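You operate a simulated robot arm through the tools that you are given. There is no shell and no other tool. Be economical: measure what you need, move in short steps, check, and stop when the job is done.

Carry out the task below with a simulated robot arm. There is one attempt and no reset: what you move stays moved.

TASK
Brush oil on the middle of the yellow tin, then put the lid back on the oil dish.
Fine: use the yellow brush and stand it back where it stood. Set down upright: yellow brush. A coat counts when it lies all over at full strength: go over it till it gets no stronger.
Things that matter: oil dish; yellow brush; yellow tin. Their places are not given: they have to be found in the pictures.

It is judged by the outcome, as a careful person would: the job done as asked, and still so three seconds after it is handed in. It fails if anything else is knocked over, pushed out of place, dropped, spilled or broken. A push-on lid holds only when it is set on centred and level and pressed home; a screw cap is set on level and turned clockwise until tight.

THE ROBOT
A 7-joint arm with a two-finger parallel gripper, fixed in place. Base frame: the origin is at the foot of the arm, x ahead of it, y to its left, z up; the work surface is at about z = 910. Units: mm, degrees, N and s.
With the tool pointing down near the work surface it reaches from about 280 to 680 mm from the base axis. Its first joint turns from -66.0 to 66.0 degrees. Payload 1.57 kg.
The tool frame sits at the grasp point between the pads (the TCP): z along the fingers, y along the line on which they close. The tips reach 30 mm beyond it. Largest opening 110 mm; finger width 24, thickness 12; the body of the gripper, 48 by 112 mm, starts 78 mm behind the TCP.
Orientation is that of the tool frame in the base frame, as [roll, pitch, yaw] about the fixed x, y, z axes, in that order (R = Rz(yaw) Ry(pitch) Rx(roll)). With the fingers straight down and closing along the base's y, the tool's x points along the base's -x, its y along +y and its z along -z.

THE INTERFACE
- The arm moves only by the tool nudge_tool. Its argument "steps" is a list that holds one entry, the list of rows, each a list of 7 numbers: the shift along the tool's x, y, z in units of 40 mm (1.0 is 40 mm), then the turn, a rotation vector about the tool's x, y, z in units of 4 degrees (1.0 is 4 degrees), then the opening, from 0 (shut) to 1 (fully open). In form: [[[dx, dy, dz, wx, wy, wz, jaw], ...]]. A call has 1 to 20 rows; each row shifts and turns the commanded pose from where the row before left it, along the tool's axes as they then stand. A call with a number of a shift or a turn outside -1 to 1 is refused whole. Each row takes 0.2 s and may step no farther than 50 mm and 8.6 degrees from the row before; otherwise, or with a gripper value out of range, the whole call is refused. A pose out of reach is approached as far as the arm can. The call stops where the force on the tool passes 70 N (or 10 N more than at its start, if that is more) or the arm is blocked; 0.2 s more then pass. The fingers move at their own pace (about 108 mm/s each) and stop on an object; they squeeze with about 20 N. The grip force told is the motor's: it shows also when the fingers shut on nothing. Time passes only in rows, and 0.2 s behind the last, so rows that do not move let the fingers close. The reply holds the time, the measured pose of the TCP, the force on the tool along the base axes, the opening and the grip force, in the units named above and with some noise, with the torque about the TCP (base axes, N m) and any sound that the robot's microphone picked up.
- Cameras (640 x 400 px; columns grow to the right, rows downward): "scene" is fixed at [161.8, -389.1, 1406.7]; the picture's right is [0.80, -0.59, 0.00], its down [-0.33, -0.45, -0.83] and it looks along [0.49, 0.67, -0.55] (base axes); focal length 327 px, centre (320, 200). "wrist" rides on the gripper at [70, 16, -141] in the tool frame; the picture's right is [-0.23, 0.97, 0.00], its down [-0.85, -0.20, -0.48] and it looks along [-0.47, -0.11, 0.88] (tool axes); focal length 222 px, centre (320, 200).
- capture(camera): a new picture of that camera. The clock stands still meanwhile.
- pixel_to_xyz(camera, pixels): for up to 12 pixels [column, row] of the newest picture of that camera ("zoom" is the newest enlarged one), the place [x, y, z] in the base frame of the surface seen there, good to about 2 mm. The clock stands still meanwhile.
- zoom(camera, box): a new picture of the part [left, top, right, bottom] of that camera's present view, enlarged. The clock stands still meanwhile.
- close_job(): hands the job in; it is judged then, once.

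Keep the steps short. Do not move on a guess: measure, check each grasp and each placing, and mend mistakes. In all there are 80 turns and 54 pictures (those below and enlarged ones count). Leave the gripper open and the arm clear of the work at the hand-in unless told otherwise, and finish with a single line.

The tools are called after "Emit:" as name(argument=value, ...) on one line, values as JSON. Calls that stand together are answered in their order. nudge_tool: Moves the arm, as the interface text tells. Its arguments: {"type":"object","properties":{"steps":{"type":"array","items":{"type":"array","items":{"type":"array","items":{"type":"number"}}}}},"required":["steps"]} The other tools are called the same way: capture (camera) takes a picture; pixel_to_xyz (camera, pixels) gives the place of the surface under pixels of a picture; zoom (camera, box) takes an enlarged picture of a part of a camera's view; close_job () hands the job in.

At the start:

```text
time: 0.0
position: [430.9, 43.5, 1227.0]
ee_rot: [180.0, 0.0, 179.9]
force: [-0.8, 0.4, -0.4]
ft_torque: [-0.03, 0.0, 0.0]
opening: 110.1
gripper_force: 0.0
```

scene: 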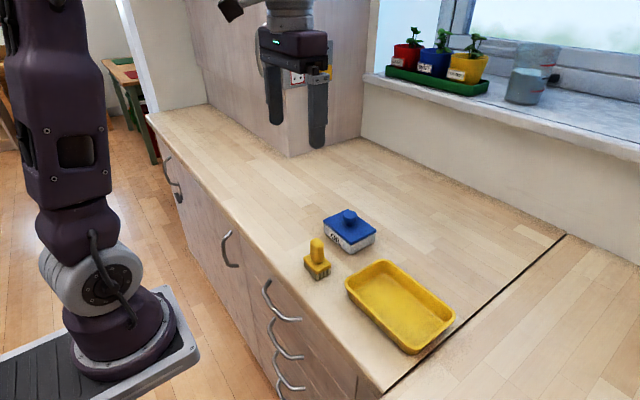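
wrist: 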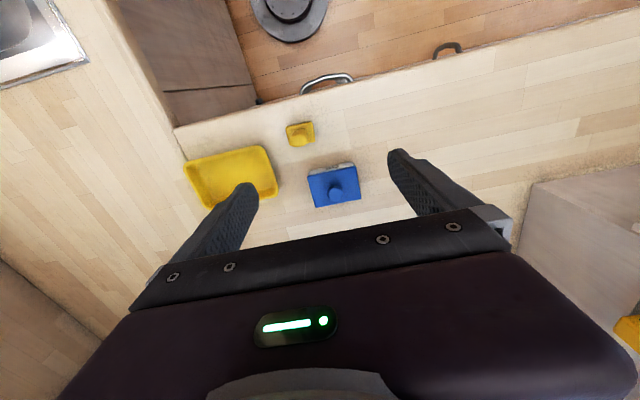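

I see the yellow brush near (317,258), the blue-lidded oil dish near (350,232) and the yellow tin near (400,305) in the scene. I'll zoom in for a closer look and measurements.

Emit:
zoom(camera="scene", box=[280, 190, 480, 370])

Emit:
pixel_to_xyz(camera="scene", pixels=[[317, 241], [317, 252], [317, 263], [305, 262], [318, 280], [331, 267], [349, 212], [323, 222], [349, 241], [375, 231], [349, 254], [348, 220]])

Emit:
pixel_to_xyz(camera="scene", pixels=[[347, 282], [384, 262], [454, 317], [412, 352], [400, 305], [380, 285], [425, 320], [410, 335], [365, 285], [385, 272], [440, 318]])

```text
2.22 times, centred on (380, 280) of scene
```

zoom: 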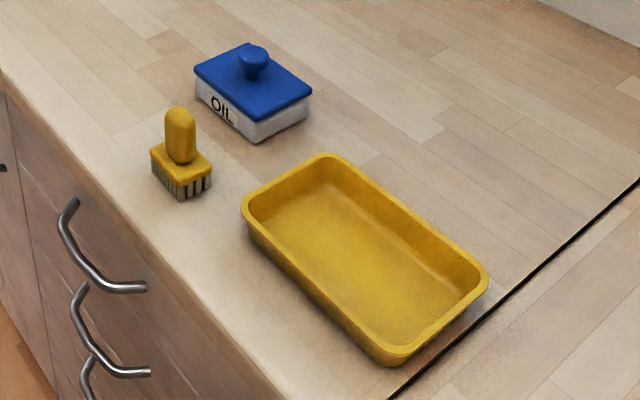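

```text
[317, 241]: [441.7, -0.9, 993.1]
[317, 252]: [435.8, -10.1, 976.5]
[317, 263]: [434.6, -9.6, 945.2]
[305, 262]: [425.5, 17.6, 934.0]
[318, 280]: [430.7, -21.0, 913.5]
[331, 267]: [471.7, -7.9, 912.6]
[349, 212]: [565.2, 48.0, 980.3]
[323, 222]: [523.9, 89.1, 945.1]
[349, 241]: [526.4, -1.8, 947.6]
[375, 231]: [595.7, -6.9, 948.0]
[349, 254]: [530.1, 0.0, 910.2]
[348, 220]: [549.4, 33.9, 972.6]
```

```text
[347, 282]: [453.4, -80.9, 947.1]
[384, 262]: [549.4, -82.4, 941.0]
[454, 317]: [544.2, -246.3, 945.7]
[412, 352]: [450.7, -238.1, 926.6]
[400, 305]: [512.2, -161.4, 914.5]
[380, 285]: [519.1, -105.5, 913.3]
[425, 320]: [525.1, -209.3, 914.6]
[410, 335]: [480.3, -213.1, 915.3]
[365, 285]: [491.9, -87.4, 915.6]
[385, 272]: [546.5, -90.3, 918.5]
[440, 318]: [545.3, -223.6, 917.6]
```

The layout is clear. I'll measure the brush, the knob and the lid edges more precisely in enlarged views.

Emit:
zoom(camera="scene", box=[296, 200, 386, 290])

Emit:
zoom(camera="wrist", box=[170, 100, 390, 240])

```text
4.44 times, centred on (341, 245) of scene
```

zoom: 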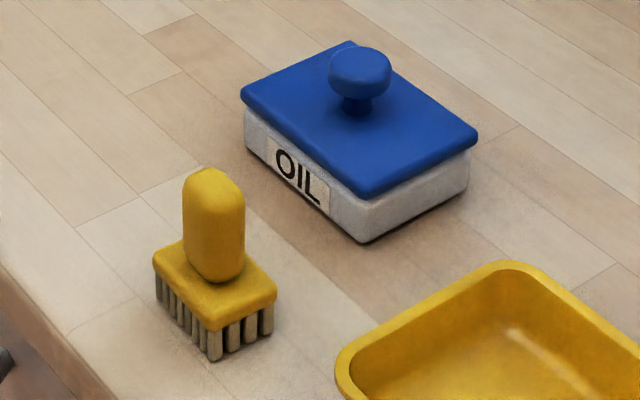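

```text
2.86 times, centred on (280, 170) of wrist
```

zoom: 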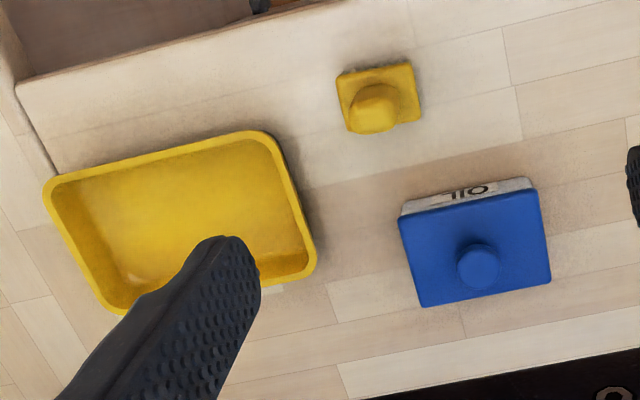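

The newest enlarged picture is the wrist one. I'll query the lid corners, the knob and the brush corners there.

Emit:
pixel_to_xyz(camera="zoom", pixels=[[404, 222], [536, 196], [547, 278], [424, 302], [478, 270], [465, 252], [492, 285], [340, 78], [410, 66], [418, 118], [375, 122], [372, 95]])

Emit:
pixel_to_xyz(camera="zoom", pixels=[[50, 190], [270, 138], [310, 265], [122, 308], [180, 215], [461, 268], [496, 262], [476, 246], [352, 120], [396, 112]])

```text
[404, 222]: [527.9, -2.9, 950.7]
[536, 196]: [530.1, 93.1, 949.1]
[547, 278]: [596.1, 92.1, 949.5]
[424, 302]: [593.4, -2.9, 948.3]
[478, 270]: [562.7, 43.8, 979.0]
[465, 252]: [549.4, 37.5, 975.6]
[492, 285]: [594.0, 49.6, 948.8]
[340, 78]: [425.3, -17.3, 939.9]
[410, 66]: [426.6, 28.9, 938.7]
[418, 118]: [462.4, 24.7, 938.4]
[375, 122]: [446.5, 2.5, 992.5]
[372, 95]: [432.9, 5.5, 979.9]
```

```text
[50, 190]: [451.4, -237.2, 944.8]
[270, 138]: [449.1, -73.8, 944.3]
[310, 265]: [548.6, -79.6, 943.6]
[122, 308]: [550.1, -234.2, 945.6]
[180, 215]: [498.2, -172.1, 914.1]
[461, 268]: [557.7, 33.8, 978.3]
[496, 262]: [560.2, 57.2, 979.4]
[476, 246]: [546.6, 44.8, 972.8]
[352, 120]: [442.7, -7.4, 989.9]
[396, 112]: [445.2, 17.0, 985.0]
```

The dish is axis-aligned. The lid is centred at about (562,45) with its top at z 949, and the knob top is at z 979. The brush centre is about (444,5), and the tin floor centre about (500,-158) at z 914. First I'll go above the lid knob.

Emit:
nudge_tool(steps=[[[-0.65, 0.01, 0.85, 0, 0, 0, 0.6], [-0.65, 0.01, 0.85, 0, 0, 0, 0.6], [-0.65, 0.01, 0.85, 0, 0, 0, 0.6], [-0.65, 0, 0.85, 0, 0, 0, 0.6], [-0.65, 0, 0.85, 0, 0, 0, 0.6], [0, 0, 0, 0, 0, 0, 0.6]]])

Emit:
capture(camera="wrist")

```text
time: 1.4
position: [560.4, 44.2, 1058.0]
ee_rot: [180.0, -0.1, 179.8]
force: [0.3, 0.6, -0.5]
ft_torque: [-0.03, 0.06, 0.02]
opening: 66.0
gripper_force: 0.1
```

```text
48 pictures are left
```

wrist: 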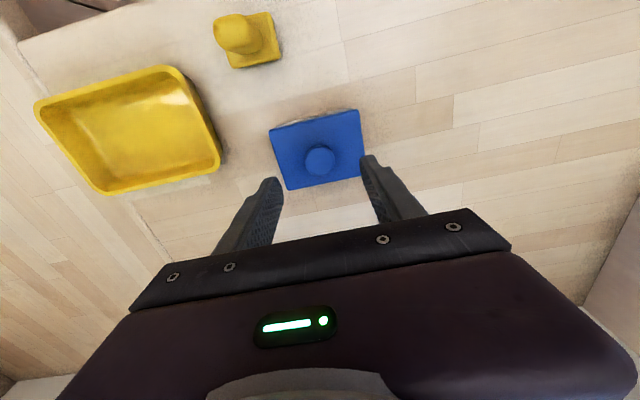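

The knob is seen at (320,160). I'll measure it and the lid corners from closer.

Emit:
pixel_to_xyz(camera="wrist", pixels=[[320, 158], [307, 160], [333, 157], [318, 146], [322, 168], [271, 129], [358, 111], [364, 172], [288, 188], [224, 35], [258, 25], [230, 65]])

```text
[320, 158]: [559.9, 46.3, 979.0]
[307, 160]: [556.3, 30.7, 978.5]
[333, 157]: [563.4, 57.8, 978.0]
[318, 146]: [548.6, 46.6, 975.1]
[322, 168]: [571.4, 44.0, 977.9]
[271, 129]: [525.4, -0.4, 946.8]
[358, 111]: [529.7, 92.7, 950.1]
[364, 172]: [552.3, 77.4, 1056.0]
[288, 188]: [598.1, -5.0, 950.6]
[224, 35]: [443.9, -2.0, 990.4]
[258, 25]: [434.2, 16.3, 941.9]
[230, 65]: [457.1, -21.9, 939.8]
```

The knob centre is at (560.5,45), so the gripper is aligned. I'll lower 73 mm to TCP z 985 and close.

Emit:
nudge_tool(steps=[[[0, 0, 0.6, 0, 0, 0, 0.6], [0, 0.01, 0.6, 0, 0, 0, 0.6], [0, 0, 0.43, 0, 0, 0, 0.6], [0, 0, 0.2, 0, 0, 0, 0.6], [0, 0, 0, 0, 0, 0, 0], [0, 0, 0, 0, 0, 0, 0], [0, 0, 0, 0, 0, 0, 0], [0, 0, 0, 0, 0, 0, 0]]])

Emit:
zoom(camera="scene", box=[296, 170, 396, 270])

```text
time: 3.2
position: [560.6, 46.0, 984.5]
ee_rot: [-180.0, 0.0, 179.8]
force: [-0.3, 0.0, 0.1]
ft_torque: [0.01, 0.02, 0.0]
opening: 30.2
gripper_force: 20.6
heard: snap
```

```text
4.00 times, centred on (346, 220) of scene
```

zoom: 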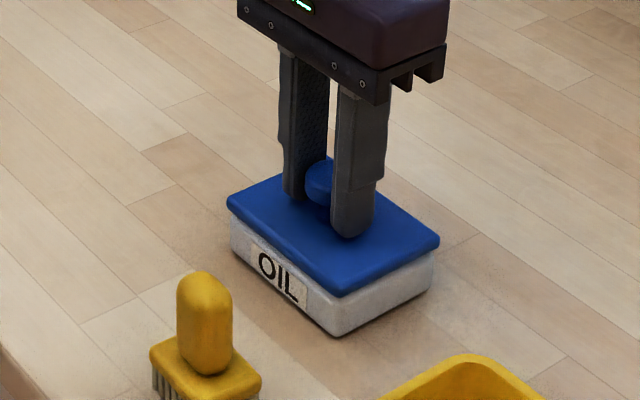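

The knob is held (30 mm opening, 20 N). I'll lift slowly straight up and watch the force.

Emit:
nudge_tool(steps=[[[0, 0, -0.1, 0, 0, 0, 0], [0, 0, -0.1, 0, 0, 0, 0], [0, 0, -0.15, 0, 0, 0, 0], [0, 0, -0.3, 0, 0, 0, 0], [0, 0, -0.4, 0, 0, 0, 0], [0, 0, -0.4, 0, 0, 0, 0]]])

Emit:
zoom(camera="scene", box=[280, 140, 400, 270])

```text
time: 4.6
position: [560.5, 44.3, 1042.0]
ee_rot: [180.0, 0.1, 179.9]
force: [1.0, -0.7, 0.3]
ft_torque: [0.04, 0.03, -0.01]
opening: 30.4
gripper_force: 20.2
```

```text
3.08 times, centred on (340, 205) of scene
```

zoom: 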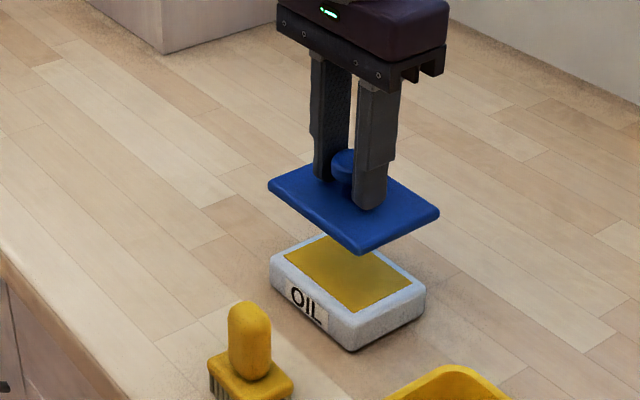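

The lid is off and level, and the oil shows. I'll measure the dish rim, the oil level, the lid, and the free spot to the left for the lid.

Emit:
pixel_to_xyz(camera="zoom", pixels=[[345, 270], [275, 260], [345, 322], [420, 290], [350, 350], [355, 250], [200, 190], [240, 120], [160, 52], [340, 100], [285, 252], [352, 308]])

```text
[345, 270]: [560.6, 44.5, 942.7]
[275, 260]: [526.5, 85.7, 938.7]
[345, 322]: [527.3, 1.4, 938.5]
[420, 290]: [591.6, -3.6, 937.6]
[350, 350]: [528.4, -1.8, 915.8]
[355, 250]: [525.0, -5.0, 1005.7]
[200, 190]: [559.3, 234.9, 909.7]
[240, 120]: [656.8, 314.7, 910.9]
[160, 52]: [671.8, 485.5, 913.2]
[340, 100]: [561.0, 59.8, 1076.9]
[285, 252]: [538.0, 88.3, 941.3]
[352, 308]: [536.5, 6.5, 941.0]
```

The dish rim and oil pad are at about z 942. The table at (560,190) is free, so I'll carry the lid there and lower it to about z 962.

Emit:
nudge_tool(steps=[[[0, 0.8, 0, 0, 0, 0, 0], [0, 0.95, 0, 0, 0, 0, 0], [0, 0.95, 0, 0, 0, 0, 0], [0, 0.95, 0, 0, 0, 0, 0], [0, 0, 0.7, 0, 0, 0, 0], [0, 0, 0.7, 0, 0, 0, 0], [0, 0, 0.5, 0, 0, 0, 0], [0, 0, 0, 0, 0, 0, 0]]])

Emit:
zoom(camera="scene", box=[220, 120, 360, 240])

```text
time: 6.4
position: [560.7, 190.6, 964.0]
ee_rot: [179.9, 0.1, 179.9]
force: [1.0, 0.1, 0.1]
ft_torque: [-0.03, -0.02, -0.01]
opening: 30.4
gripper_force: 19.9
```

```text
3.33 times, centred on (290, 180) of scene
```

zoom: 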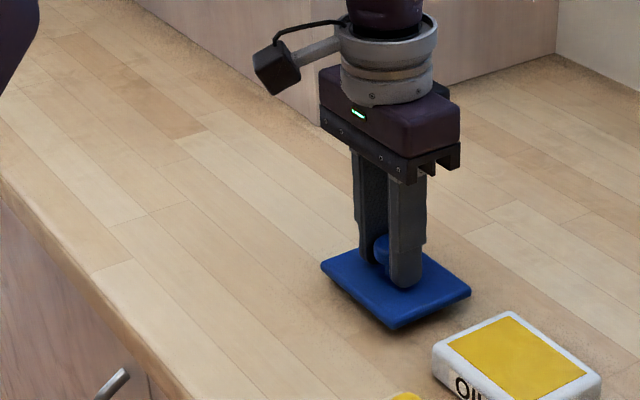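

The lid still hovers about 8 mm up. I'll lower in 2 mm steps and watch for contact.

Emit:
nudge_tool(steps=[[[0, 0, 0.06, 0, 0, 0, 0], [0, 0, 0.06, 0, 0, 0, 0], [0, 0, 0, 0, 0, 0, 0]]])

```text
time: 7.2
position: [561.7, 190.9, 961.8]
ee_rot: [179.9, 0.1, 179.9]
force: [-0.3, -0.2, 0.4]
ft_torque: [0.06, 0.0, -0.01]
opening: 30.0
gripper_force: 19.8
```

Emit:
nudge_tool(steps=[[[0, 0, 0.05, 0, 0, 0, 0], [0, 0, 0.05, 0, 0, 0, 0], [0, 0, 0, 0, 0, 0, 0]]])

Emit:
zoom(camera="scene", box=[280, 170, 340, 220])

```text
time: 8.0
position: [562.3, 190.4, 956.5]
ee_rot: [-179.9, 0.0, 179.9]
force: [0.2, -0.7, -0.7]
ft_torque: [-0.02, 0.01, 0.02]
opening: 30.1
gripper_force: 19.4
```

```text
8.00 times, centred on (310, 195) of scene
```

zoom: 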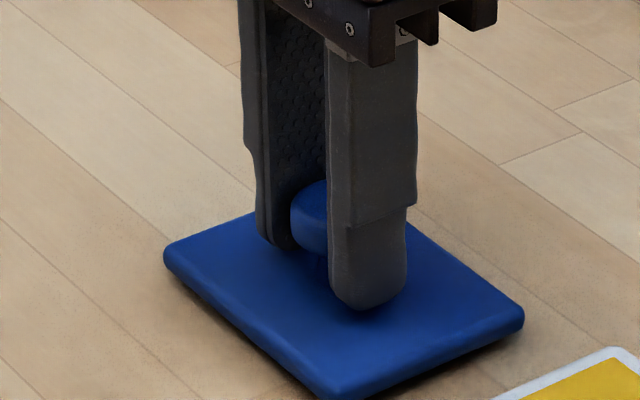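

Still a small gap. I'll keep lowering gently.

Emit:
nudge_tool(steps=[[[0, 0, 0.04, 0, 0, 0, 0], [0, 0, 0.04, 0, 0, 0, 0], [0, 0, 0, 0, 0, 0, 0]]])

Emit:
pixel_to_xyz(camera="zoom", pixels=[[350, 350], [220, 250], [480, 320]])

```text
time: 8.8
position: [562.6, 189.7, 953.9]
ee_rot: [179.9, -0.1, 179.8]
force: [-0.3, -0.7, -1.4]
ft_torque: [0.04, 0.02, 0.01]
opening: 30.3
gripper_force: 20.2
```

```text
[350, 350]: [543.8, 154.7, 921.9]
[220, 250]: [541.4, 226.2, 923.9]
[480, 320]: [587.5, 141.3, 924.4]
```

Emit:
nudge_tool(steps=[[[0, 0, 0.04, 0, 0, 0, 0], [0, 0, 0.04, 0, 0, 0, 0], [0, 0, 0, 0, 0, 0, 0]]])

```text
time: 9.6
position: [562.1, 191.4, 951.9]
ee_rot: [-180.0, 0.2, 179.9]
force: [-0.7, -1.4, 20.3]
ft_torque: [-0.03, -0.1, 0.0]
opening: 30.2
gripper_force: 20.2
```

20 N upward, so the lid rests on the table. I'll open and rise straight up.

Emit:
nudge_tool(steps=[[[0, 0, -0.05, 0, 0, 0, 0.5], [0, 0, 0, 0, 0, 0, 0.5], [0, 0, -0.3, 0, 0, 0, 0.5], [0, 0, -0.9, 0, 0, 0, 0.5], [0, 0, -1, 0, 0, 0, 0.5], [0, 0, -1, 0, 0, 0, 0.5]]])

Emit:
zoom(camera="scene", box=[240, 140, 400, 290])

```text
time: 11.0
position: [562.9, 190.5, 1080.3]
ee_rot: [180.0, 0.1, 179.9]
force: [-0.6, 0.2, -0.3]
ft_torque: [-0.02, -0.01, 0.0]
opening: 54.9
gripper_force: 0.0
```

```text
2.67 times, centred on (320, 215) of scene
```

zoom: 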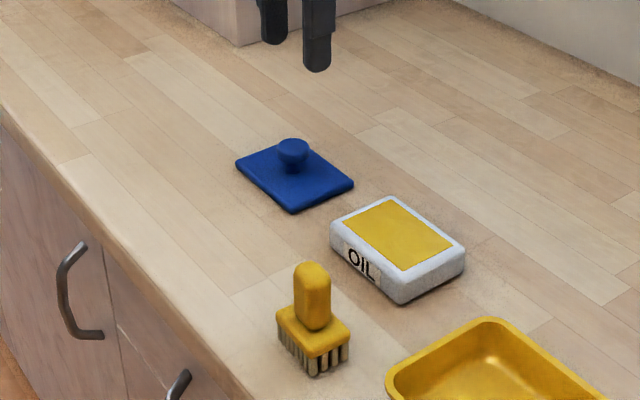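

The lid lies flat. Next I'll go above the brush at about (444,4), keeping z 1080.

Emit:
nudge_tool(steps=[[[0.5, -0.777, 0, 0, 0, 0, 0.6], [0.5, -0.777, 0, 0, 0, 0, 0.6], [0.5, -0.777, 0, 0, 0, 0, 0.6], [0.5, -0.777, 0, 0, 0, 0, 0.6], [0.5, -0.777, 0, 0, 0, 0, 0.6], [0.46, -0.777, 0, 0, 0, 0, 0.6], [0, 0, 0, 0, 0, 0, 0.6]]])

Emit:
zoom(camera="wrist", box=[240, 80, 400, 220])

```text
time: 12.6
position: [444.1, 2.4, 1081.6]
ee_rot: [-180.0, 0.0, 179.9]
force: [0.5, -0.1, -0.1]
ft_torque: [0.01, -0.01, -0.01]
opening: 65.9
gripper_force: 0.1
```

```text
2.86 times, centred on (320, 150) of wrist
```

zoom: 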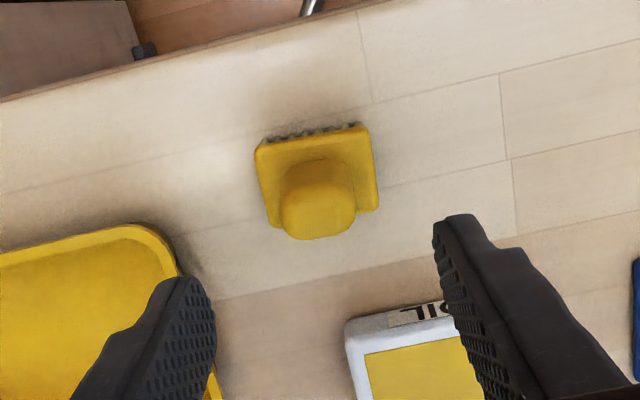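

The brush looks slightly turned. I'll measure its block corners and its handle top.

Emit:
pixel_to_xyz(camera="zoom", pixels=[[258, 148], [364, 128], [376, 206], [272, 220], [318, 210], [285, 207], [352, 200], [318, 236], [316, 165], [290, 180], [346, 172]])

```text
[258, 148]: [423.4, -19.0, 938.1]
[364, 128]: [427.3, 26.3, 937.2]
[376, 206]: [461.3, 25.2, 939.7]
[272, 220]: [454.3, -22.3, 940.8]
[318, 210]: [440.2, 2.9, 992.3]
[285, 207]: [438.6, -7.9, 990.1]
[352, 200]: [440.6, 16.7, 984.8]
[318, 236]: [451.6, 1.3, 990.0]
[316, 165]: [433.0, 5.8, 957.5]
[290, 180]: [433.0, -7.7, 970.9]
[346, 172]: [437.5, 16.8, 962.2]
```

The brush is turned about -4.5° (clockwise from above), with its centre near (442.5,3). I'll turn the tool to match, lower to TCP z 978 and close.

Emit:
nudge_tool(steps=[[[0.04, 0.01, 0, 0, 0, 0.56, 0.6], [0, 0, 0.6, 0, 0, 0.56, 0.6], [0, 0, 0.8, 0, 0, 0, 0.6], [0, 0, 0.7, 0, 0, 0, 0.6], [0, 0, 0.35, 0, 0, 0, 0.6], [0, 0, 0.13, 0, 0, 0, 0.6], [0, 0, 0, 0, 0, 0, 0.6]]])

Emit:
zoom(camera="scene", box=[270, 190, 370, 290])

```text
time: 14.2
position: [442.3, 3.6, 977.3]
ee_rot: [-180.0, 0.2, 175.4]
force: [0.1, 0.0, 0.0]
ft_torque: [-0.02, 0.02, -0.01]
opening: 66.2
gripper_force: 0.1
```

```text
4.00 times, centred on (320, 240) of scene
```

zoom: 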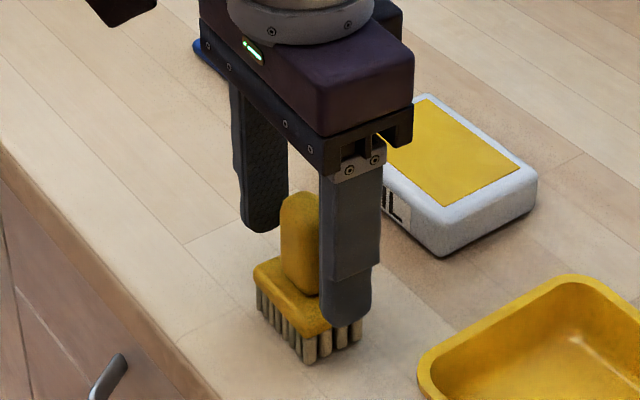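

The fingers straddle the handle, clear of the block. I'll close and check the grip.

Emit:
nudge_tool(steps=[[[0, 0, 0, 0, 0, 0, 0], [0, 0, 0, 0, 0, 0, 0], [0, 0, 0, 0, 0, 0, 0], [0, 0, 0, 0, 0, 0, 0]]])

```text
time: 15.2
position: [442.4, 4.6, 976.7]
ee_rot: [-180.0, 0.0, 175.5]
force: [1.3, 0.3, 0.1]
ft_torque: [0.01, 0.02, -0.03]
opening: 29.4
gripper_force: 20.4
```

The handle is held at 29.4 mm. With the bristles at z 910 and TCP at z 977, the bristles are 67 mm below the TCP. I'll lift and move over the dish.

Emit:
nudge_tool(steps=[[[0, 0, -0.3, 0, 0, 0, 0], [0, 0, -0.7, 0, 0, 0, 0], [0, 0, -0.7, 0, 0, 0, 0], [-0.72, 0.31, 0, 0, 0, 0, 0], [-0.72, 0.31, 0, 0, 0, 0, 0], [-0.72, 0.31, 0, 0, 0, 0, 0], [-0.71, 0.32, 0, 0, 0, 0, 0], [0, 0, 0, 0, 0, 0, 0]]])

Emit:
zoom(camera="scene", box=[290, 150, 410, 270])

```text
time: 17.0
position: [559.0, 46.8, 1045.6]
ee_rot: [-180.0, 0.1, 175.4]
force: [0.2, 0.2, -0.2]
ft_torque: [0.03, 0.01, 0.03]
opening: 29.3
gripper_force: 19.9
```

```text
3.33 times, centred on (350, 210) of scene
```

zoom: 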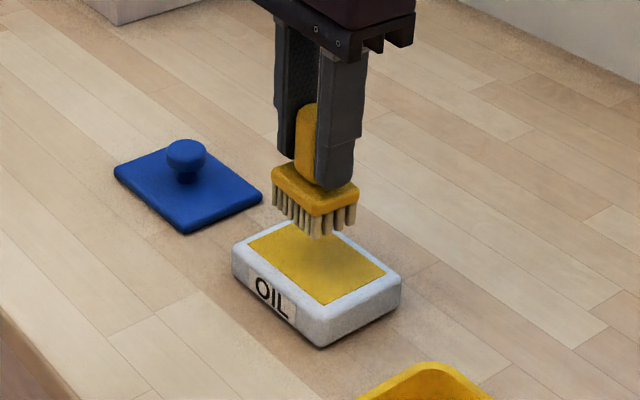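

The brush is centred over the oil. I'll lower 34 mm to just above the oil, then in small steps.

Emit:
nudge_tool(steps=[[[0, 0, 0.4, 0, 0, 0, 0], [0, 0, 0.3, 0, 0, 0, 0], [0, 0, 0.1, 0, 0, 0, 0], [0, 0, 0.05, 0, 0, 0, 0], [0, 0, 0.05, 0, 0, 0, 0], [0, 0, 0, 0, 0, 0, 0]]])

Emit:
zoom(camera="scene", box=[310, 180, 390, 260])

```text
time: 18.4
position: [559.2, 45.7, 1008.6]
ee_rot: [-179.9, 0.0, 175.4]
force: [1.2, 0.3, -0.7]
ft_torque: [0.04, -0.02, -0.01]
opening: 29.6
gripper_force: 20.3
```

```text
5.00 times, centred on (350, 220) of scene
```

zoom: 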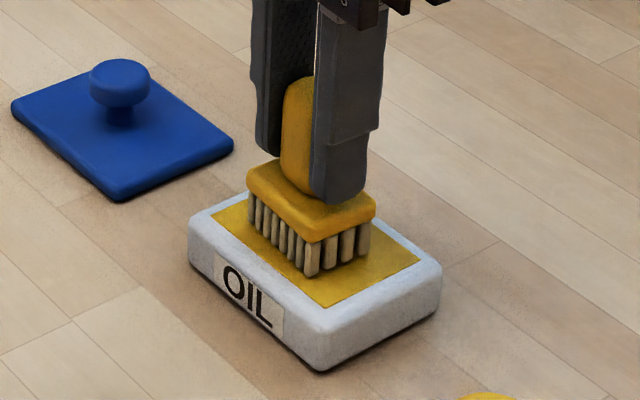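

Nearly touching. I'll lower in 1.5 mm steps till there is contact.

Emit:
nudge_tool(steps=[[[0, 0, 0.04, 0, 0, 0, 0], [0, 0, 0.04, 0, 0, 0, 0], [0, 0, 0, 0, 0, 0, 0], [0, 0, 0, 0, 0, 0, 0]]])

```text
time: 19.4
position: [559.7, 45.7, 1006.8]
ee_rot: [-180.0, 0.2, 175.4]
force: [-1.6, 1.2, 14.6]
ft_torque: [0.04, 0.06, -0.01]
opening: 29.5
gripper_force: 19.7
```

Contact at 14.6 N. I'll dwell briefly, then lift and check the bristles.

Emit:
nudge_tool(steps=[[[0, 0, 0, 0, 0, 0, 0], [0, 0, 0, 0, 0, 0, 0], [0, 0, -0.3, 0, 0, 0, 0], [0, 0, -0.6, 0, 0, 0, 0], [0, 0, 0, 0, 0, 0, 0]]])

Emit:
zoom(camera="scene", box=[310, 170, 390, 260])

```text
time: 20.6
position: [559.4, 45.9, 1042.1]
ee_rot: [180.0, 0.1, 175.4]
force: [0.4, -0.4, -0.5]
ft_torque: [0.05, 0.0, -0.02]
opening: 29.5
gripper_force: 19.5
```

```text
4.44 times, centred on (350, 215) of scene
```

zoom: 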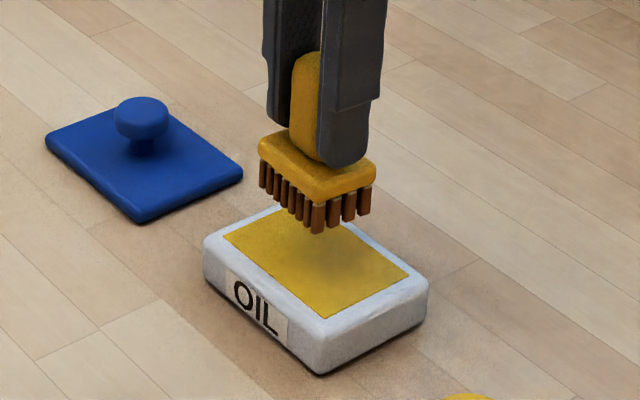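

The bristles are now brown, so they are loaded. I'll move over the tin centre at (500,-158), staying above its rim.

Emit:
nudge_tool(steps=[[[0.181, -0.867, 0, 0, 0, 0, 0], [0.181, -0.867, 0, 0, 0, 0, 0], [0.181, -0.867, 0, 0, 0, 0, 0], [0.181, -0.867, 0, 0, 0, 0, 0], [0.181, -0.867, 0, 0, 0, 0, 0], [0.181, -0.867, 0, 0, 0, 0, 0], [0, 0, 0, 0, 0, 0, 0]]])

Emit:
zoom(camera="scene", box=[330, 230, 470, 370])

```text
time: 22.2
position: [499.9, -159.8, 1042.3]
ee_rot: [179.9, -0.1, 175.4]
force: [-0.4, 0.3, -0.7]
ft_torque: [-0.01, -0.03, -0.01]
opening: 29.7
gripper_force: 20.3
```

```text
2.86 times, centred on (400, 300) of scene
```

zoom: 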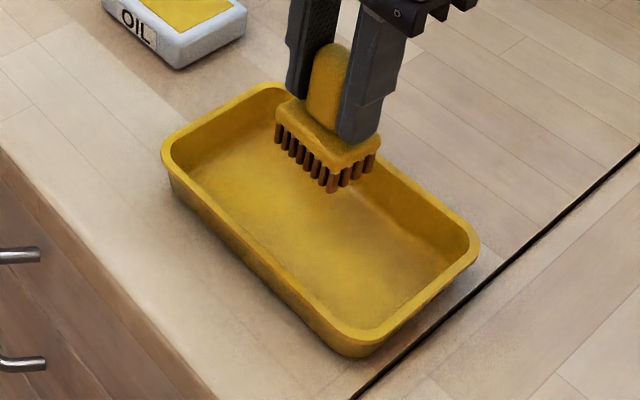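

I'll measure the tin rim to confirm its centre.

Emit:
pixel_to_xyz(camera="zoom", pixels=[[166, 150], [255, 90], [475, 245], [365, 335], [220, 215], [285, 275], [430, 290], [240, 145], [345, 300], [430, 235], [200, 165]])

```text
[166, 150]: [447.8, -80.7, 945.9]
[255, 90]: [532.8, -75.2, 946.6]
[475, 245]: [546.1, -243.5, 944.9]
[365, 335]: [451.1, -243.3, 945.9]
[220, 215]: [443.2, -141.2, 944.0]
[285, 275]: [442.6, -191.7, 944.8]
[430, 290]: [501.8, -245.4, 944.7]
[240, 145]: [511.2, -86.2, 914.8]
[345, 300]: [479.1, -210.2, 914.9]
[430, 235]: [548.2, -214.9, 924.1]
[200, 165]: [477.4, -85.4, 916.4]
```

The tin centre is about (499,-160), so the brush is aligned. I'll lower to just above the floor, then gently to contact.

Emit:
nudge_tool(steps=[[[0, 0, 0.7, 0, 0, 0, 0], [0, 0, 0.6, 0, 0, 0, 0], [0, 0, 0.15, 0, 0, 0, 0], [0, 0, 0.05, 0, 0, 0, 0], [0, 0, 0.04, 0, 0, 0, 0], [0, 0, 0, 0, 0, 0, 0]]])

```text
time: 23.6
position: [499.7, -159.1, 980.9]
ee_rot: [179.9, 0.1, 175.4]
force: [0.0, 0.0, 1.5]
ft_torque: [-0.02, 0.0, 0.02]
opening: 29.5
gripper_force: 19.9
```

Emit:
nudge_tool(steps=[[[0, 0, 0.03, 0, 0, 0, 0], [0, 0, 0, 0, 0, 0, 0], [0, 0, 0, 0, 0, 0, 0]]])

```text
time: 24.4
position: [500.2, -159.2, 979.9]
ee_rot: [-180.0, 0.2, 175.4]
force: [2.4, 1.6, 14.5]
ft_torque: [0.03, -0.2, 0.05]
opening: 29.7
gripper_force: 19.9
```

Contact at 14.5 N. I'll make a short gentle stroke of ±8 mm along y, then lift and look.

Emit:
nudge_tool(steps=[[[0, 0.1, 0, 0, 0, 0, 0], [0, 0.1, 0, 0, 0, 0, 0], [0, -0.15, 0, 0, 0, 0, 0], [0, -0.25, 0, 0, 0, 0, 0], [0, 0.2, 0, 0, 0, 0, 0]]])

Emit:
zoom(camera="scene", box=[330, 230, 470, 370])

```text
time: 25.6
position: [498.0, -160.8, 978.5]
ee_rot: [-180.0, 0.0, 175.4]
force: [-1.7, -5.0, 11.6]
ft_torque: [-0.13, -0.04, -0.01]
opening: 29.3
gripper_force: 19.9
```

```text
2.86 times, centred on (400, 300) of scene
```

zoom: 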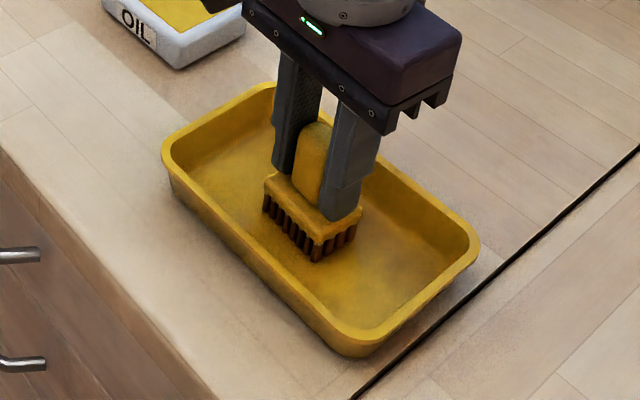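

The tin has not moved. I'll lift to see the coat.

Emit:
nudge_tool(steps=[[[0, 0, -0.4, 0, 0, 0, 0], [0, 0, -1, 0, 0, 0, 0], [0, 0, -0.6, 0, 0, 0, 0], [0, 0, 0, 0, 0, 0, 0]]])

Emit:
zoom(camera="scene", box=[330, 230, 470, 370])

Emit:
zoom(camera="wrist", box=[200, 50, 440, 200])

```text
time: 26.6
position: [500.7, -159.2, 1059.6]
ee_rot: [180.0, 0.0, 175.4]
force: [-0.2, -0.1, 0.5]
ft_torque: [-0.03, 0.0, -0.01]
opening: 29.6
gripper_force: 19.8
```

```text
2.86 times, centred on (400, 300) of scene
```

zoom: 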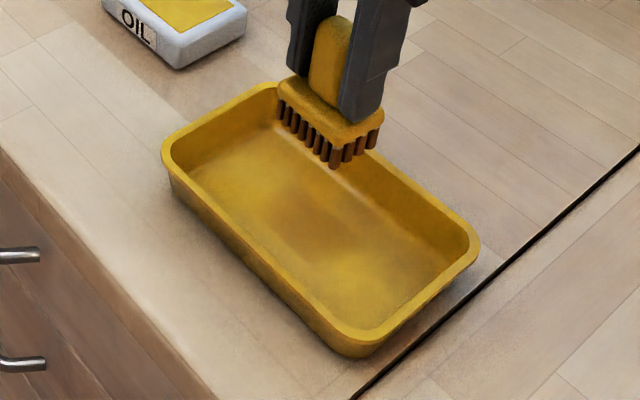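

```text
2.67 times, centred on (320, 125) of wrist
```

zoom: 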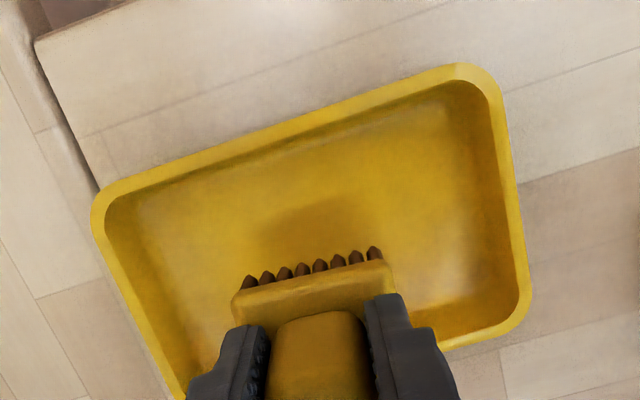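

A first faint coat shows in the middle. I'll go down to the same pressing depth and brush several passes over the middle area.

Emit:
nudge_tool(steps=[[[0, 0, 0.9, 0, 0, 0, 0], [0, 0, 0.7, 0, 0, 0, 0], [0, 0, 0.3, 0, 0, 0, 0], [0, 0, 0.1, 0, 0, 0, 0], [0, 0.2, 0, 0, 0, 0, 0], [0, 0.2, 0, 0, 0, 0, 0], [0.15, 0, 0, 0, 0, 0, 0], [0.15, 0, 0, 0, 0, 0, 0], [0, -0.25, 0, 0, 0, 0, 0], [0, -0.25, 0, 0, 0, 0, 0], [0, -0.25, 0, 0, 0, 0, 0], [-0.2, 0, 0, 0, 0, 0, 0], [-0.2, 0, 0, 0, 0, 0, 0], [-0.2, 0, 0, 0, 0, 0, 0], [0, 0.25, 0, 0, 0, 0, 0], [0, 0.25, 0, 0, 0, 0, 0], [0, 0.25, 0, 0, 0, 0, 0], [0.2, 0, 0, 0, 0, 0, 0], [0.1, -0.2, 0, 0, 0, 0, 0], [0, -0.2, 0, 0, 0, 0, 0]]])

```text
time: 30.8
position: [501.3, -157.3, 978.7]
ee_rot: [-179.9, -0.1, 175.3]
force: [-0.3, 0.2, -0.9]
ft_torque: [-0.01, -0.02, 0.02]
opening: 29.3
gripper_force: 20.2
```

The force now reads about 0, so contact is marginal. I'll lower by 1 mm steps to regain contact.

Emit:
nudge_tool(steps=[[[0, 0, 0.03, 0, 0, 0, 0], [0, 0, 0, 0, 0, 0, 0]]])

Emit:
zoom(camera="scene", box=[360, 240, 450, 330])

```text
time: 31.4
position: [501.6, -157.8, 978.2]
ee_rot: [-180.0, 0.1, 175.4]
force: [-3.7, -0.2, 14.5]
ft_torque: [0.02, 0.15, 0.02]
opening: 29.6
gripper_force: 19.5
```

```text
4.44 times, centred on (405, 285) of scene
```

zoom: 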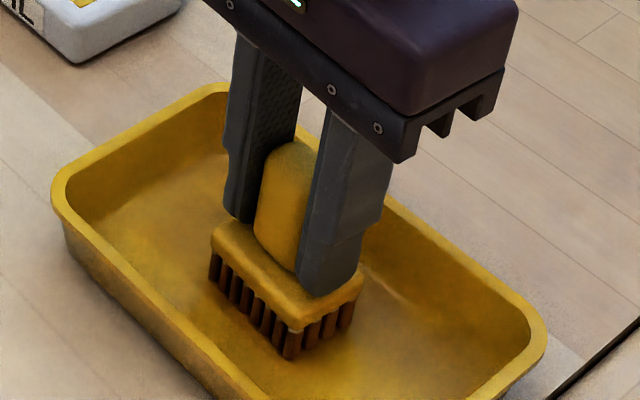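

Contact is back at 14.5 N and the brush is upright. I'll brush another raster, then lift to look.

Emit:
nudge_tool(steps=[[[0, 0.2, 0, 0, 0, 0, 0], [0, 0.2, 0, 0, 0, 0, 0], [0.15, 0, 0, 0, 0, 0, 0], [0.15, 0, 0, 0, 0, 0, 0], [0, -0.25, 0, 0, 0, 0, 0], [0, -0.25, 0, 0, 0, 0, 0], [0, -0.25, 0, 0, 0, 0, 0], [-0.15, 0, 0, 0, 0, 0, 0], [-0.15, 0, 0, 0, 0, 0, 0], [0, 0.25, 0, 0, 0, 0, 0], [0, 0.25, 0, 0, 0, 0, 0], [0, 0.25, 0, 0, 0, 0, 0], [-0.15, 0, 0, 0, 0, 0, 0], [-0.15, 0, 0, 0, 0, 0, 0], [0, -0.25, 0, 0, 0, 0, 0], [0, -0.25, 0, 0, 0, 0, 0], [0, -0.25, 0, 0, 0, 0, 0], [0.15, 0.15, 0, 0, 0, 0, 0], [0.15, 0.2, 0, 0, 0, 0, 0]]])

Emit:
nudge_tool(steps=[[[0, 0, -0.4, 0, 0, 0, 0], [0, 0, -1, 0, 0, 0, 0], [0, 0, -0.6, 0, 0, 0, 0], [0, 0, 0, 0, 0, 0, 0]]])

Emit:
zoom(camera="scene", box=[330, 230, 470, 370])

```text
time: 35.4
position: [500.6, -157.9, 978.5]
ee_rot: [-180.0, 0.2, 175.4]
force: [0.5, 0.0, 0.0]
ft_torque: [-0.01, -0.03, -0.03]
opening: 29.4
gripper_force: 20.3
```

```text
time: 36.4
position: [498.3, -161.6, 1059.1]
ee_rot: [180.0, 0.0, 175.3]
force: [-0.4, 0.2, -0.4]
ft_torque: [-0.02, 0.01, 0.02]
opening: 29.7
gripper_force: 20.3
```

```text
2.86 times, centred on (400, 300) of scene
```

zoom: 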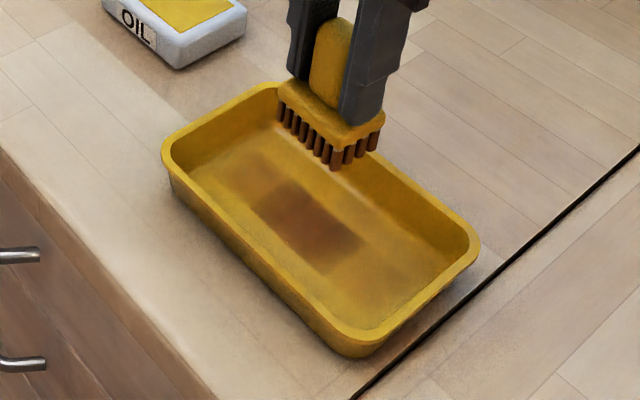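

A stronger coat shows, but it seems to sit more to one side. I'll measure the patch.

Emit:
pixel_to_xyz(camera="zoom", pixels=[[258, 205], [285, 182], [365, 242], [328, 272], [310, 225], [225, 175], [250, 155], [330, 185], [260, 130]])

Emit:
zoom(camera="wrist", box=[200, 50, 440, 200])

```text
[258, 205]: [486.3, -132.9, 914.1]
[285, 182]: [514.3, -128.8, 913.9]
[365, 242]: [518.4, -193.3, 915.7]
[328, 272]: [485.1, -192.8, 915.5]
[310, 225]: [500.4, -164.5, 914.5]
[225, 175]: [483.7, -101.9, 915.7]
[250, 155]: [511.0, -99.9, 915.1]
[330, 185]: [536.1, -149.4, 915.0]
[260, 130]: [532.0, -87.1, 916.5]
```

```text
2.67 times, centred on (320, 125) of wrist
```

zoom: 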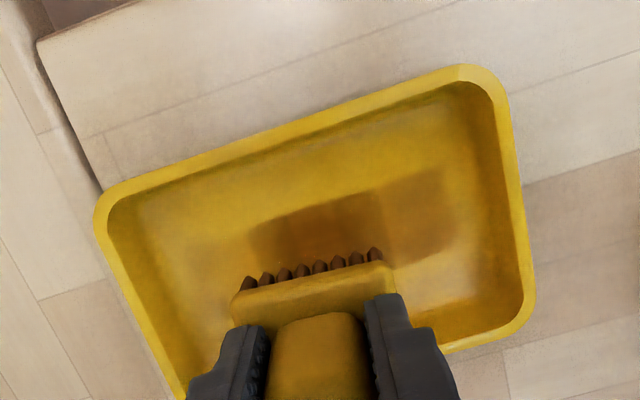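

The strong patch spans x 485–515 and y −193…−130, centred at (500,−162), which is the middle of the tin. A faint part lies at y > −130. I'll make more passes confined to the centre and compare strength.

Emit:
nudge_tool(steps=[[[0, 0, 0.9, 0, 0, 0, 0], [0, 0, 0.7, 0, 0, 0, 0], [0, -0.03, 0.3, 0, 0, 0, 0], [0, 0, 0.13, 0, 0, 0, 0], [0, 0.1, 0, 0, 0, 0, 0], [0.1, 0.05, 0, 0, 0, 0, 0], [0, -0.15, 0, 0, 0, 0, 0], [0, -0.2, 0, 0, 0, 0, 0], [-0.1, 0, 0, 0, 0, 0, 0], [0, 0.2, 0, 0, 0, 0, 0], [0, 0.15, 0, 0, 0, 0, 0], [-0.1, 0, 0, 0, 0, 0, 0], [0, -0.15, 0, 0, 0, 0, 0], [0, -0.2, 0, 0, 0, 0, 0], [0.1, 0.2, 0, 0, 0, 0, 0], [0, 0.15, 0, 0, 0, 0, 0], [0, -0.15, 0, 0, 0, 0, 0], [0, -0.2, 0, 0, 0, 0, 0], [0, 0.2, 0, 0, 0, 0, 0]]])

Emit:
nudge_tool(steps=[[[0, 0, -0.4, 0, 0, 0, 0], [0, 0, -1, 0, 0, 0, 0], [0, 0, -0.6, 0, 0, 0, 0], [0, 0, 0, 0, 0, 0, 0]]])

Emit:
zoom(camera="scene", box=[330, 230, 470, 370])

```text
time: 40.4
position: [499.7, -159.3, 975.6]
ee_rot: [179.9, 0.0, 175.5]
force: [-0.9, -2.6, 4.9]
ft_torque: [-0.09, -0.15, -0.04]
opening: 29.0
gripper_force: 20.0
```

```text
time: 41.4
position: [499.0, -159.5, 1056.9]
ee_rot: [-180.0, 0.0, 175.4]
force: [0.1, 0.1, -0.9]
ft_torque: [0.02, 0.01, 0.0]
opening: 29.3
gripper_force: 20.4
```

```text
2.86 times, centred on (400, 300) of scene
```

zoom: 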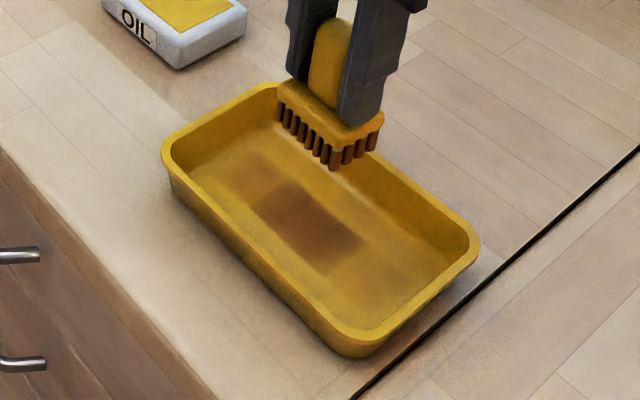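

The coat looks similar. I'll look closer to judge evenness.

Emit:
zoom(camera="scene", box=[370, 260, 430, 310])

```text
8.00 times, centred on (400, 285) of scene
```

zoom: 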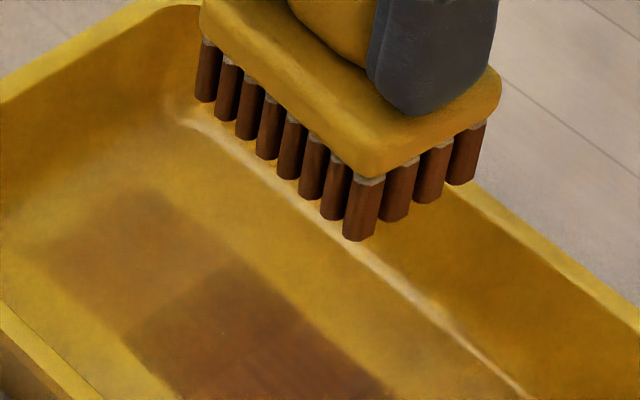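

The patch is even, but it may not be at full strength. I'll re-dip the brush, going back over the dish and lowering to just above the oil.

Emit:
nudge_tool(steps=[[[-0.181, 0.867, 0, 0, 0, 0, 0], [-0.181, 0.867, 0, 0, 0, 0, 0], [-0.181, 0.867, 0, 0, 0, 0, 0], [-0.181, 0.867, 0, 0, 0, 0, 0], [-0.181, 0.867, 0, 0, 0, 0, 0], [-0.181, 0.867, 0, 0, 0, 0, 0], [0, 0, 0.6, 0, 0, 0, 0], [0, 0, 0.55, 0, 0, 0, 0], [0, 0, 0.1, 0, 0, 0, 0], [0, 0, 0.05, 0, 0, 0, 0], [0, 0, 0, 0, 0, 0, 0]]])

```text
time: 43.8
position: [560.8, 43.3, 1002.8]
ee_rot: [-180.0, 0.0, 175.4]
force: [0.5, 0.1, -1.2]
ft_torque: [0.0, 0.03, -0.01]
opening: 29.1
gripper_force: 19.9
```

Emit:
nudge_tool(steps=[[[0, 0, 0.04, 0, 0, 0, 0], [0, 0, 0, 0, 0, 0, 0]]])

Emit:
zoom(camera="scene", box=[310, 180, 390, 260])

```text
time: 44.4
position: [559.4, 43.9, 1002.1]
ee_rot: [180.0, 0.1, 175.4]
force: [-0.3, 0.2, 0.7]
ft_torque: [0.04, 0.0, -0.03]
opening: 29.0
gripper_force: 19.7
```

```text
5.00 times, centred on (350, 220) of scene
```

zoom: 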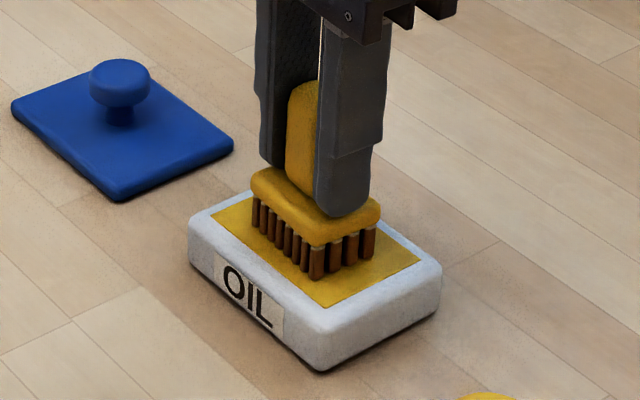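

Emit:
nudge_tool(steps=[[[0, 0, 0.03, 0, 0, 0, 0], [0, 0, 0, 0, 0, 0, 0], [0, 0, 0, 0, 0, 0, 0]]])

```text
time: 45.2
position: [560.3, 43.8, 1003.3]
ee_rot: [180.0, 0.2, 175.4]
force: [0.2, -1.0, 15.1]
ft_torque: [0.03, -0.04, -0.02]
opening: 29.5
gripper_force: 20.4
```

Contact at 15 N. Next I'll lift, move back over the tin and lower to just above its floor.

Emit:
nudge_tool(steps=[[[0, 0, 0, 0, 0, 0, 0], [0, 0, -0.6, 0, 0, 0, 0], [0, 0, -0.8, 0, 0, 0, 0], [0.181, -0.867, 0, 0, 0, 0, 0], [0.181, -0.867, 0, 0, 0, 0, 0], [0.181, -0.867, 0, 0, 0, 0, 0], [0.181, -0.867, 0, 0, 0, 0, 0], [0.181, -0.867, 0, 0, 0, 0, 0], [0.181, -0.867, 0, 0, 0, 0, 0], [0, 0, 0, 0, 0, 0, 0], [0, 0, 0.8, 0, 0, 0, 0], [0, 0, 0.8, 0, 0, 0, 0], [0, 0, 0.3, 0, 0, 0, 0], [0, 0, 0.08, 0, 0, 0, 0], [0, 0, 0.05, 0, 0, 0, 0], [0, 0, 0, 0, 0, 0, 0]]])

```text
time: 48.6
position: [499.5, -159.0, 977.1]
ee_rot: [180.0, 0.1, 175.5]
force: [-0.4, -0.2, -0.2]
ft_torque: [-0.02, 0.0, -0.01]
opening: 29.3
gripper_force: 19.6
```

Emit:
nudge_tool(steps=[[[0, 0, 0.04, 0, 0, 0, 0], [0, 0, 0.03, 0, 0, 0, 0], [0, 0, 0, 0, 0, 0, 0]]])

```text
time: 49.4
position: [499.0, -159.9, 974.9]
ee_rot: [-180.0, 0.2, 175.4]
force: [-0.4, 3.7, 13.8]
ft_torque: [0.11, -0.1, 0.01]
opening: 29.6
gripper_force: 19.8
```

Contact at 13.8 N. I'll make more passes over the middle, then lift and look.

Emit:
nudge_tool(steps=[[[0, 0.1, 0, 0, 0, 0, 0], [0.1, 0.05, 0, 0, 0, 0, 0], [0, -0.15, 0.01, 0, 0, 0, 0], [0, -0.2, 0, 0, 0, 0, 0], [-0.1, 0, 0, 0, 0, 0, 0], [0, 0.2, 0.01, 0, 0, 0, 0], [0, 0.15, 0, 0, 0, 0, 0], [-0.1, 0, 0, 0, 0, 0, 0], [0, -0.15, 0.01, 0, 0, 0, 0], [0, -0.2, 0, 0, 0, 0, 0], [0.1, 0.2, 0, 0, 0, 0, 0], [0, 0.15, 0.01, 0, 0, 0, 0], [0, -0.15, 0, 0, 0, 0, 0], [0, -0.2, 0, 0, 0, 0, 0], [0, 0.2, 0.01, 0, 0, 0, 0], [0, 0.15, 0, 0, 0, 0, 0], [0, -0.15, 0, 0, 0, 0, 0], [0, -0.2, 0, 0, 0, 0, 0], [0, 0.2, 0, 0, 0, 0, 0]]])

Emit:
nudge_tool(steps=[[[0, 0, -0.4, 0, 0, 0, 0], [0, 0, -1, 0, 0, 0, 0], [0, 0, -0.6, 0, 0, 0, 0], [0, 0, 0, 0, 0, 0, 0]]])

Emit:
zoom(camera="scene", box=[330, 230, 470, 370])

Emit:
zoom(camera="wrist", box=[200, 50, 440, 200])

```text
time: 53.4
position: [500.8, -162.9, 973.4]
ee_rot: [-179.7, 0.5, 175.3]
force: [3.5, -8.7, 51.5]
ft_torque: [-0.01, -0.06, 0.01]
opening: 29.3
gripper_force: 20.3
```

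```text
time: 54.4
position: [497.8, -160.3, 1052.7]
ee_rot: [180.0, 0.1, 175.4]
force: [1.1, 0.7, -0.1]
ft_torque: [0.0, 0.03, 0.0]
opening: 29.5
gripper_force: 19.9
```

```text
2.86 times, centred on (400, 300) of scene
```

zoom: 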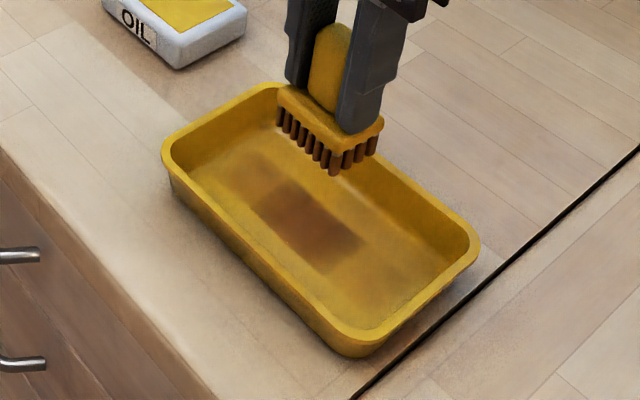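

```text
2.67 times, centred on (320, 125) of wrist
```

zoom: 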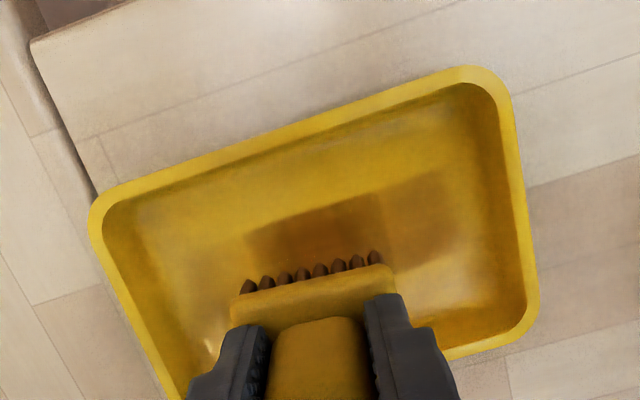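

The middle patch no longer gets stronger: it looks the same after the re-dip and extra passes. I'll move the brush aside, over its home spot, and look at the tin unobstructed before deciding.

Emit:
nudge_tool(steps=[[[0.347, 0.795, 0, 0, 0, 0, 0], [0.347, 0.795, 0, 0, 0, 0, 0], [0.347, 0.795, 0, 0, 0, 0, 0], [0.347, 0.795, 0, 0, 0, 0, 0], [0.347, 0.795, 0, 0, 0, 0, 0], [0, 0, 0, 0, 0, 0, 0]]])

Emit:
zoom(camera="scene", box=[340, 255, 460, 355])

```text
time: 55.8
position: [441.8, 3.6, 1050.8]
ee_rot: [-180.0, 0.2, 175.3]
force: [1.0, 0.6, -0.6]
ft_torque: [0.02, -0.05, -0.02]
opening: 29.6
gripper_force: 20.3
```

```text
4.00 times, centred on (400, 305) of scene
```

zoom: 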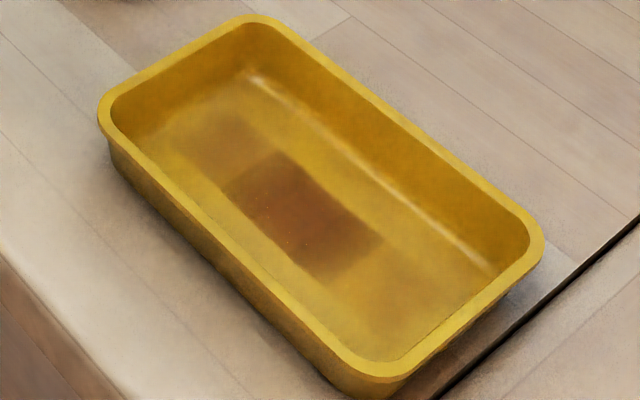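

The coat only shows in a strip at x 485–515, though the brush is wider. It also shows faintly at the strip's two ends (y −100…−131 and −193…−224), so the area to coat seems to be the whole strip along the middle. I'll re-dip and coat the ends as well, starting above the dish.

Emit:
nudge_tool(steps=[[[-0.72, 0.31, 0, 0, 0, 0, 0], [-0.72, 0.31, 0, 0, 0, 0, 0], [-0.72, 0.31, 0, 0, 0, 0, 0], [-0.71, 0.31, 0, 0, 0, 0, 0], [0, 0, 0.6, 0, 0, 0, 0], [0, 0, 0.5, 0, 0, 0, 0], [0, 0, 0.07, 0, 0, 0, 0], [0, 0, 0, 0, 0, 0, 0]]])

Emit:
pixel_to_xyz(camera="zoom", pixels=[[222, 190], [280, 152], [382, 242], [325, 280], [172, 150], [225, 112], [380, 320], [430, 280], [250, 72], [490, 265], [375, 350], [135, 130]])

```text
time: 57.6
position: [559.2, 43.7, 1005.2]
ee_rot: [-180.0, -0.1, 175.4]
force: [0.3, 0.1, -1.0]
ft_torque: [-0.01, 0.02, -0.03]
opening: 29.4
gripper_force: 20.4
```

```text
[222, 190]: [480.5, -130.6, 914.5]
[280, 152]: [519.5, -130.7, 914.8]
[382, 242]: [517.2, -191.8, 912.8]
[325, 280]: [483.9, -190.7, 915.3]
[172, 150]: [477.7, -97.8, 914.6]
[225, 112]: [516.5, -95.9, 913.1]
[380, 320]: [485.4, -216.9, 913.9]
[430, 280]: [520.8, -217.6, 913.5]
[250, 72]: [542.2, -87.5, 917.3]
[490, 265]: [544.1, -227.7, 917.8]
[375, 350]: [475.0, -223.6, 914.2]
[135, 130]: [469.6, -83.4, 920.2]
```

Emit:
nudge_tool(steps=[[[0, 0, 0.05, 0, 0, 0, 0], [0, 0, 0.03, 0, 0, 0, 0], [0, 0, 0, 0, 0, 0, 0]]])

```text
time: 58.4
position: [560.7, 44.9, 1001.5]
ee_rot: [179.9, 0.1, 175.3]
force: [-0.4, -0.1, 0.7]
ft_torque: [0.0, 0.0, 0.04]
opening: 29.1
gripper_force: 20.1
```

Emit:
nudge_tool(steps=[[[0, 0, 0.03, 0, 0, 0, 0], [0, 0, 0, 0, 0, 0, 0], [0, 0, 0, 0, 0, 0, 0]]])

```text
time: 59.2
position: [560.0, 45.5, 1000.7]
ee_rot: [180.0, 0.1, 175.4]
force: [-0.2, -0.6, 3.5]
ft_torque: [0.0, 0.01, 0.0]
opening: 29.5
gripper_force: 20.4
```

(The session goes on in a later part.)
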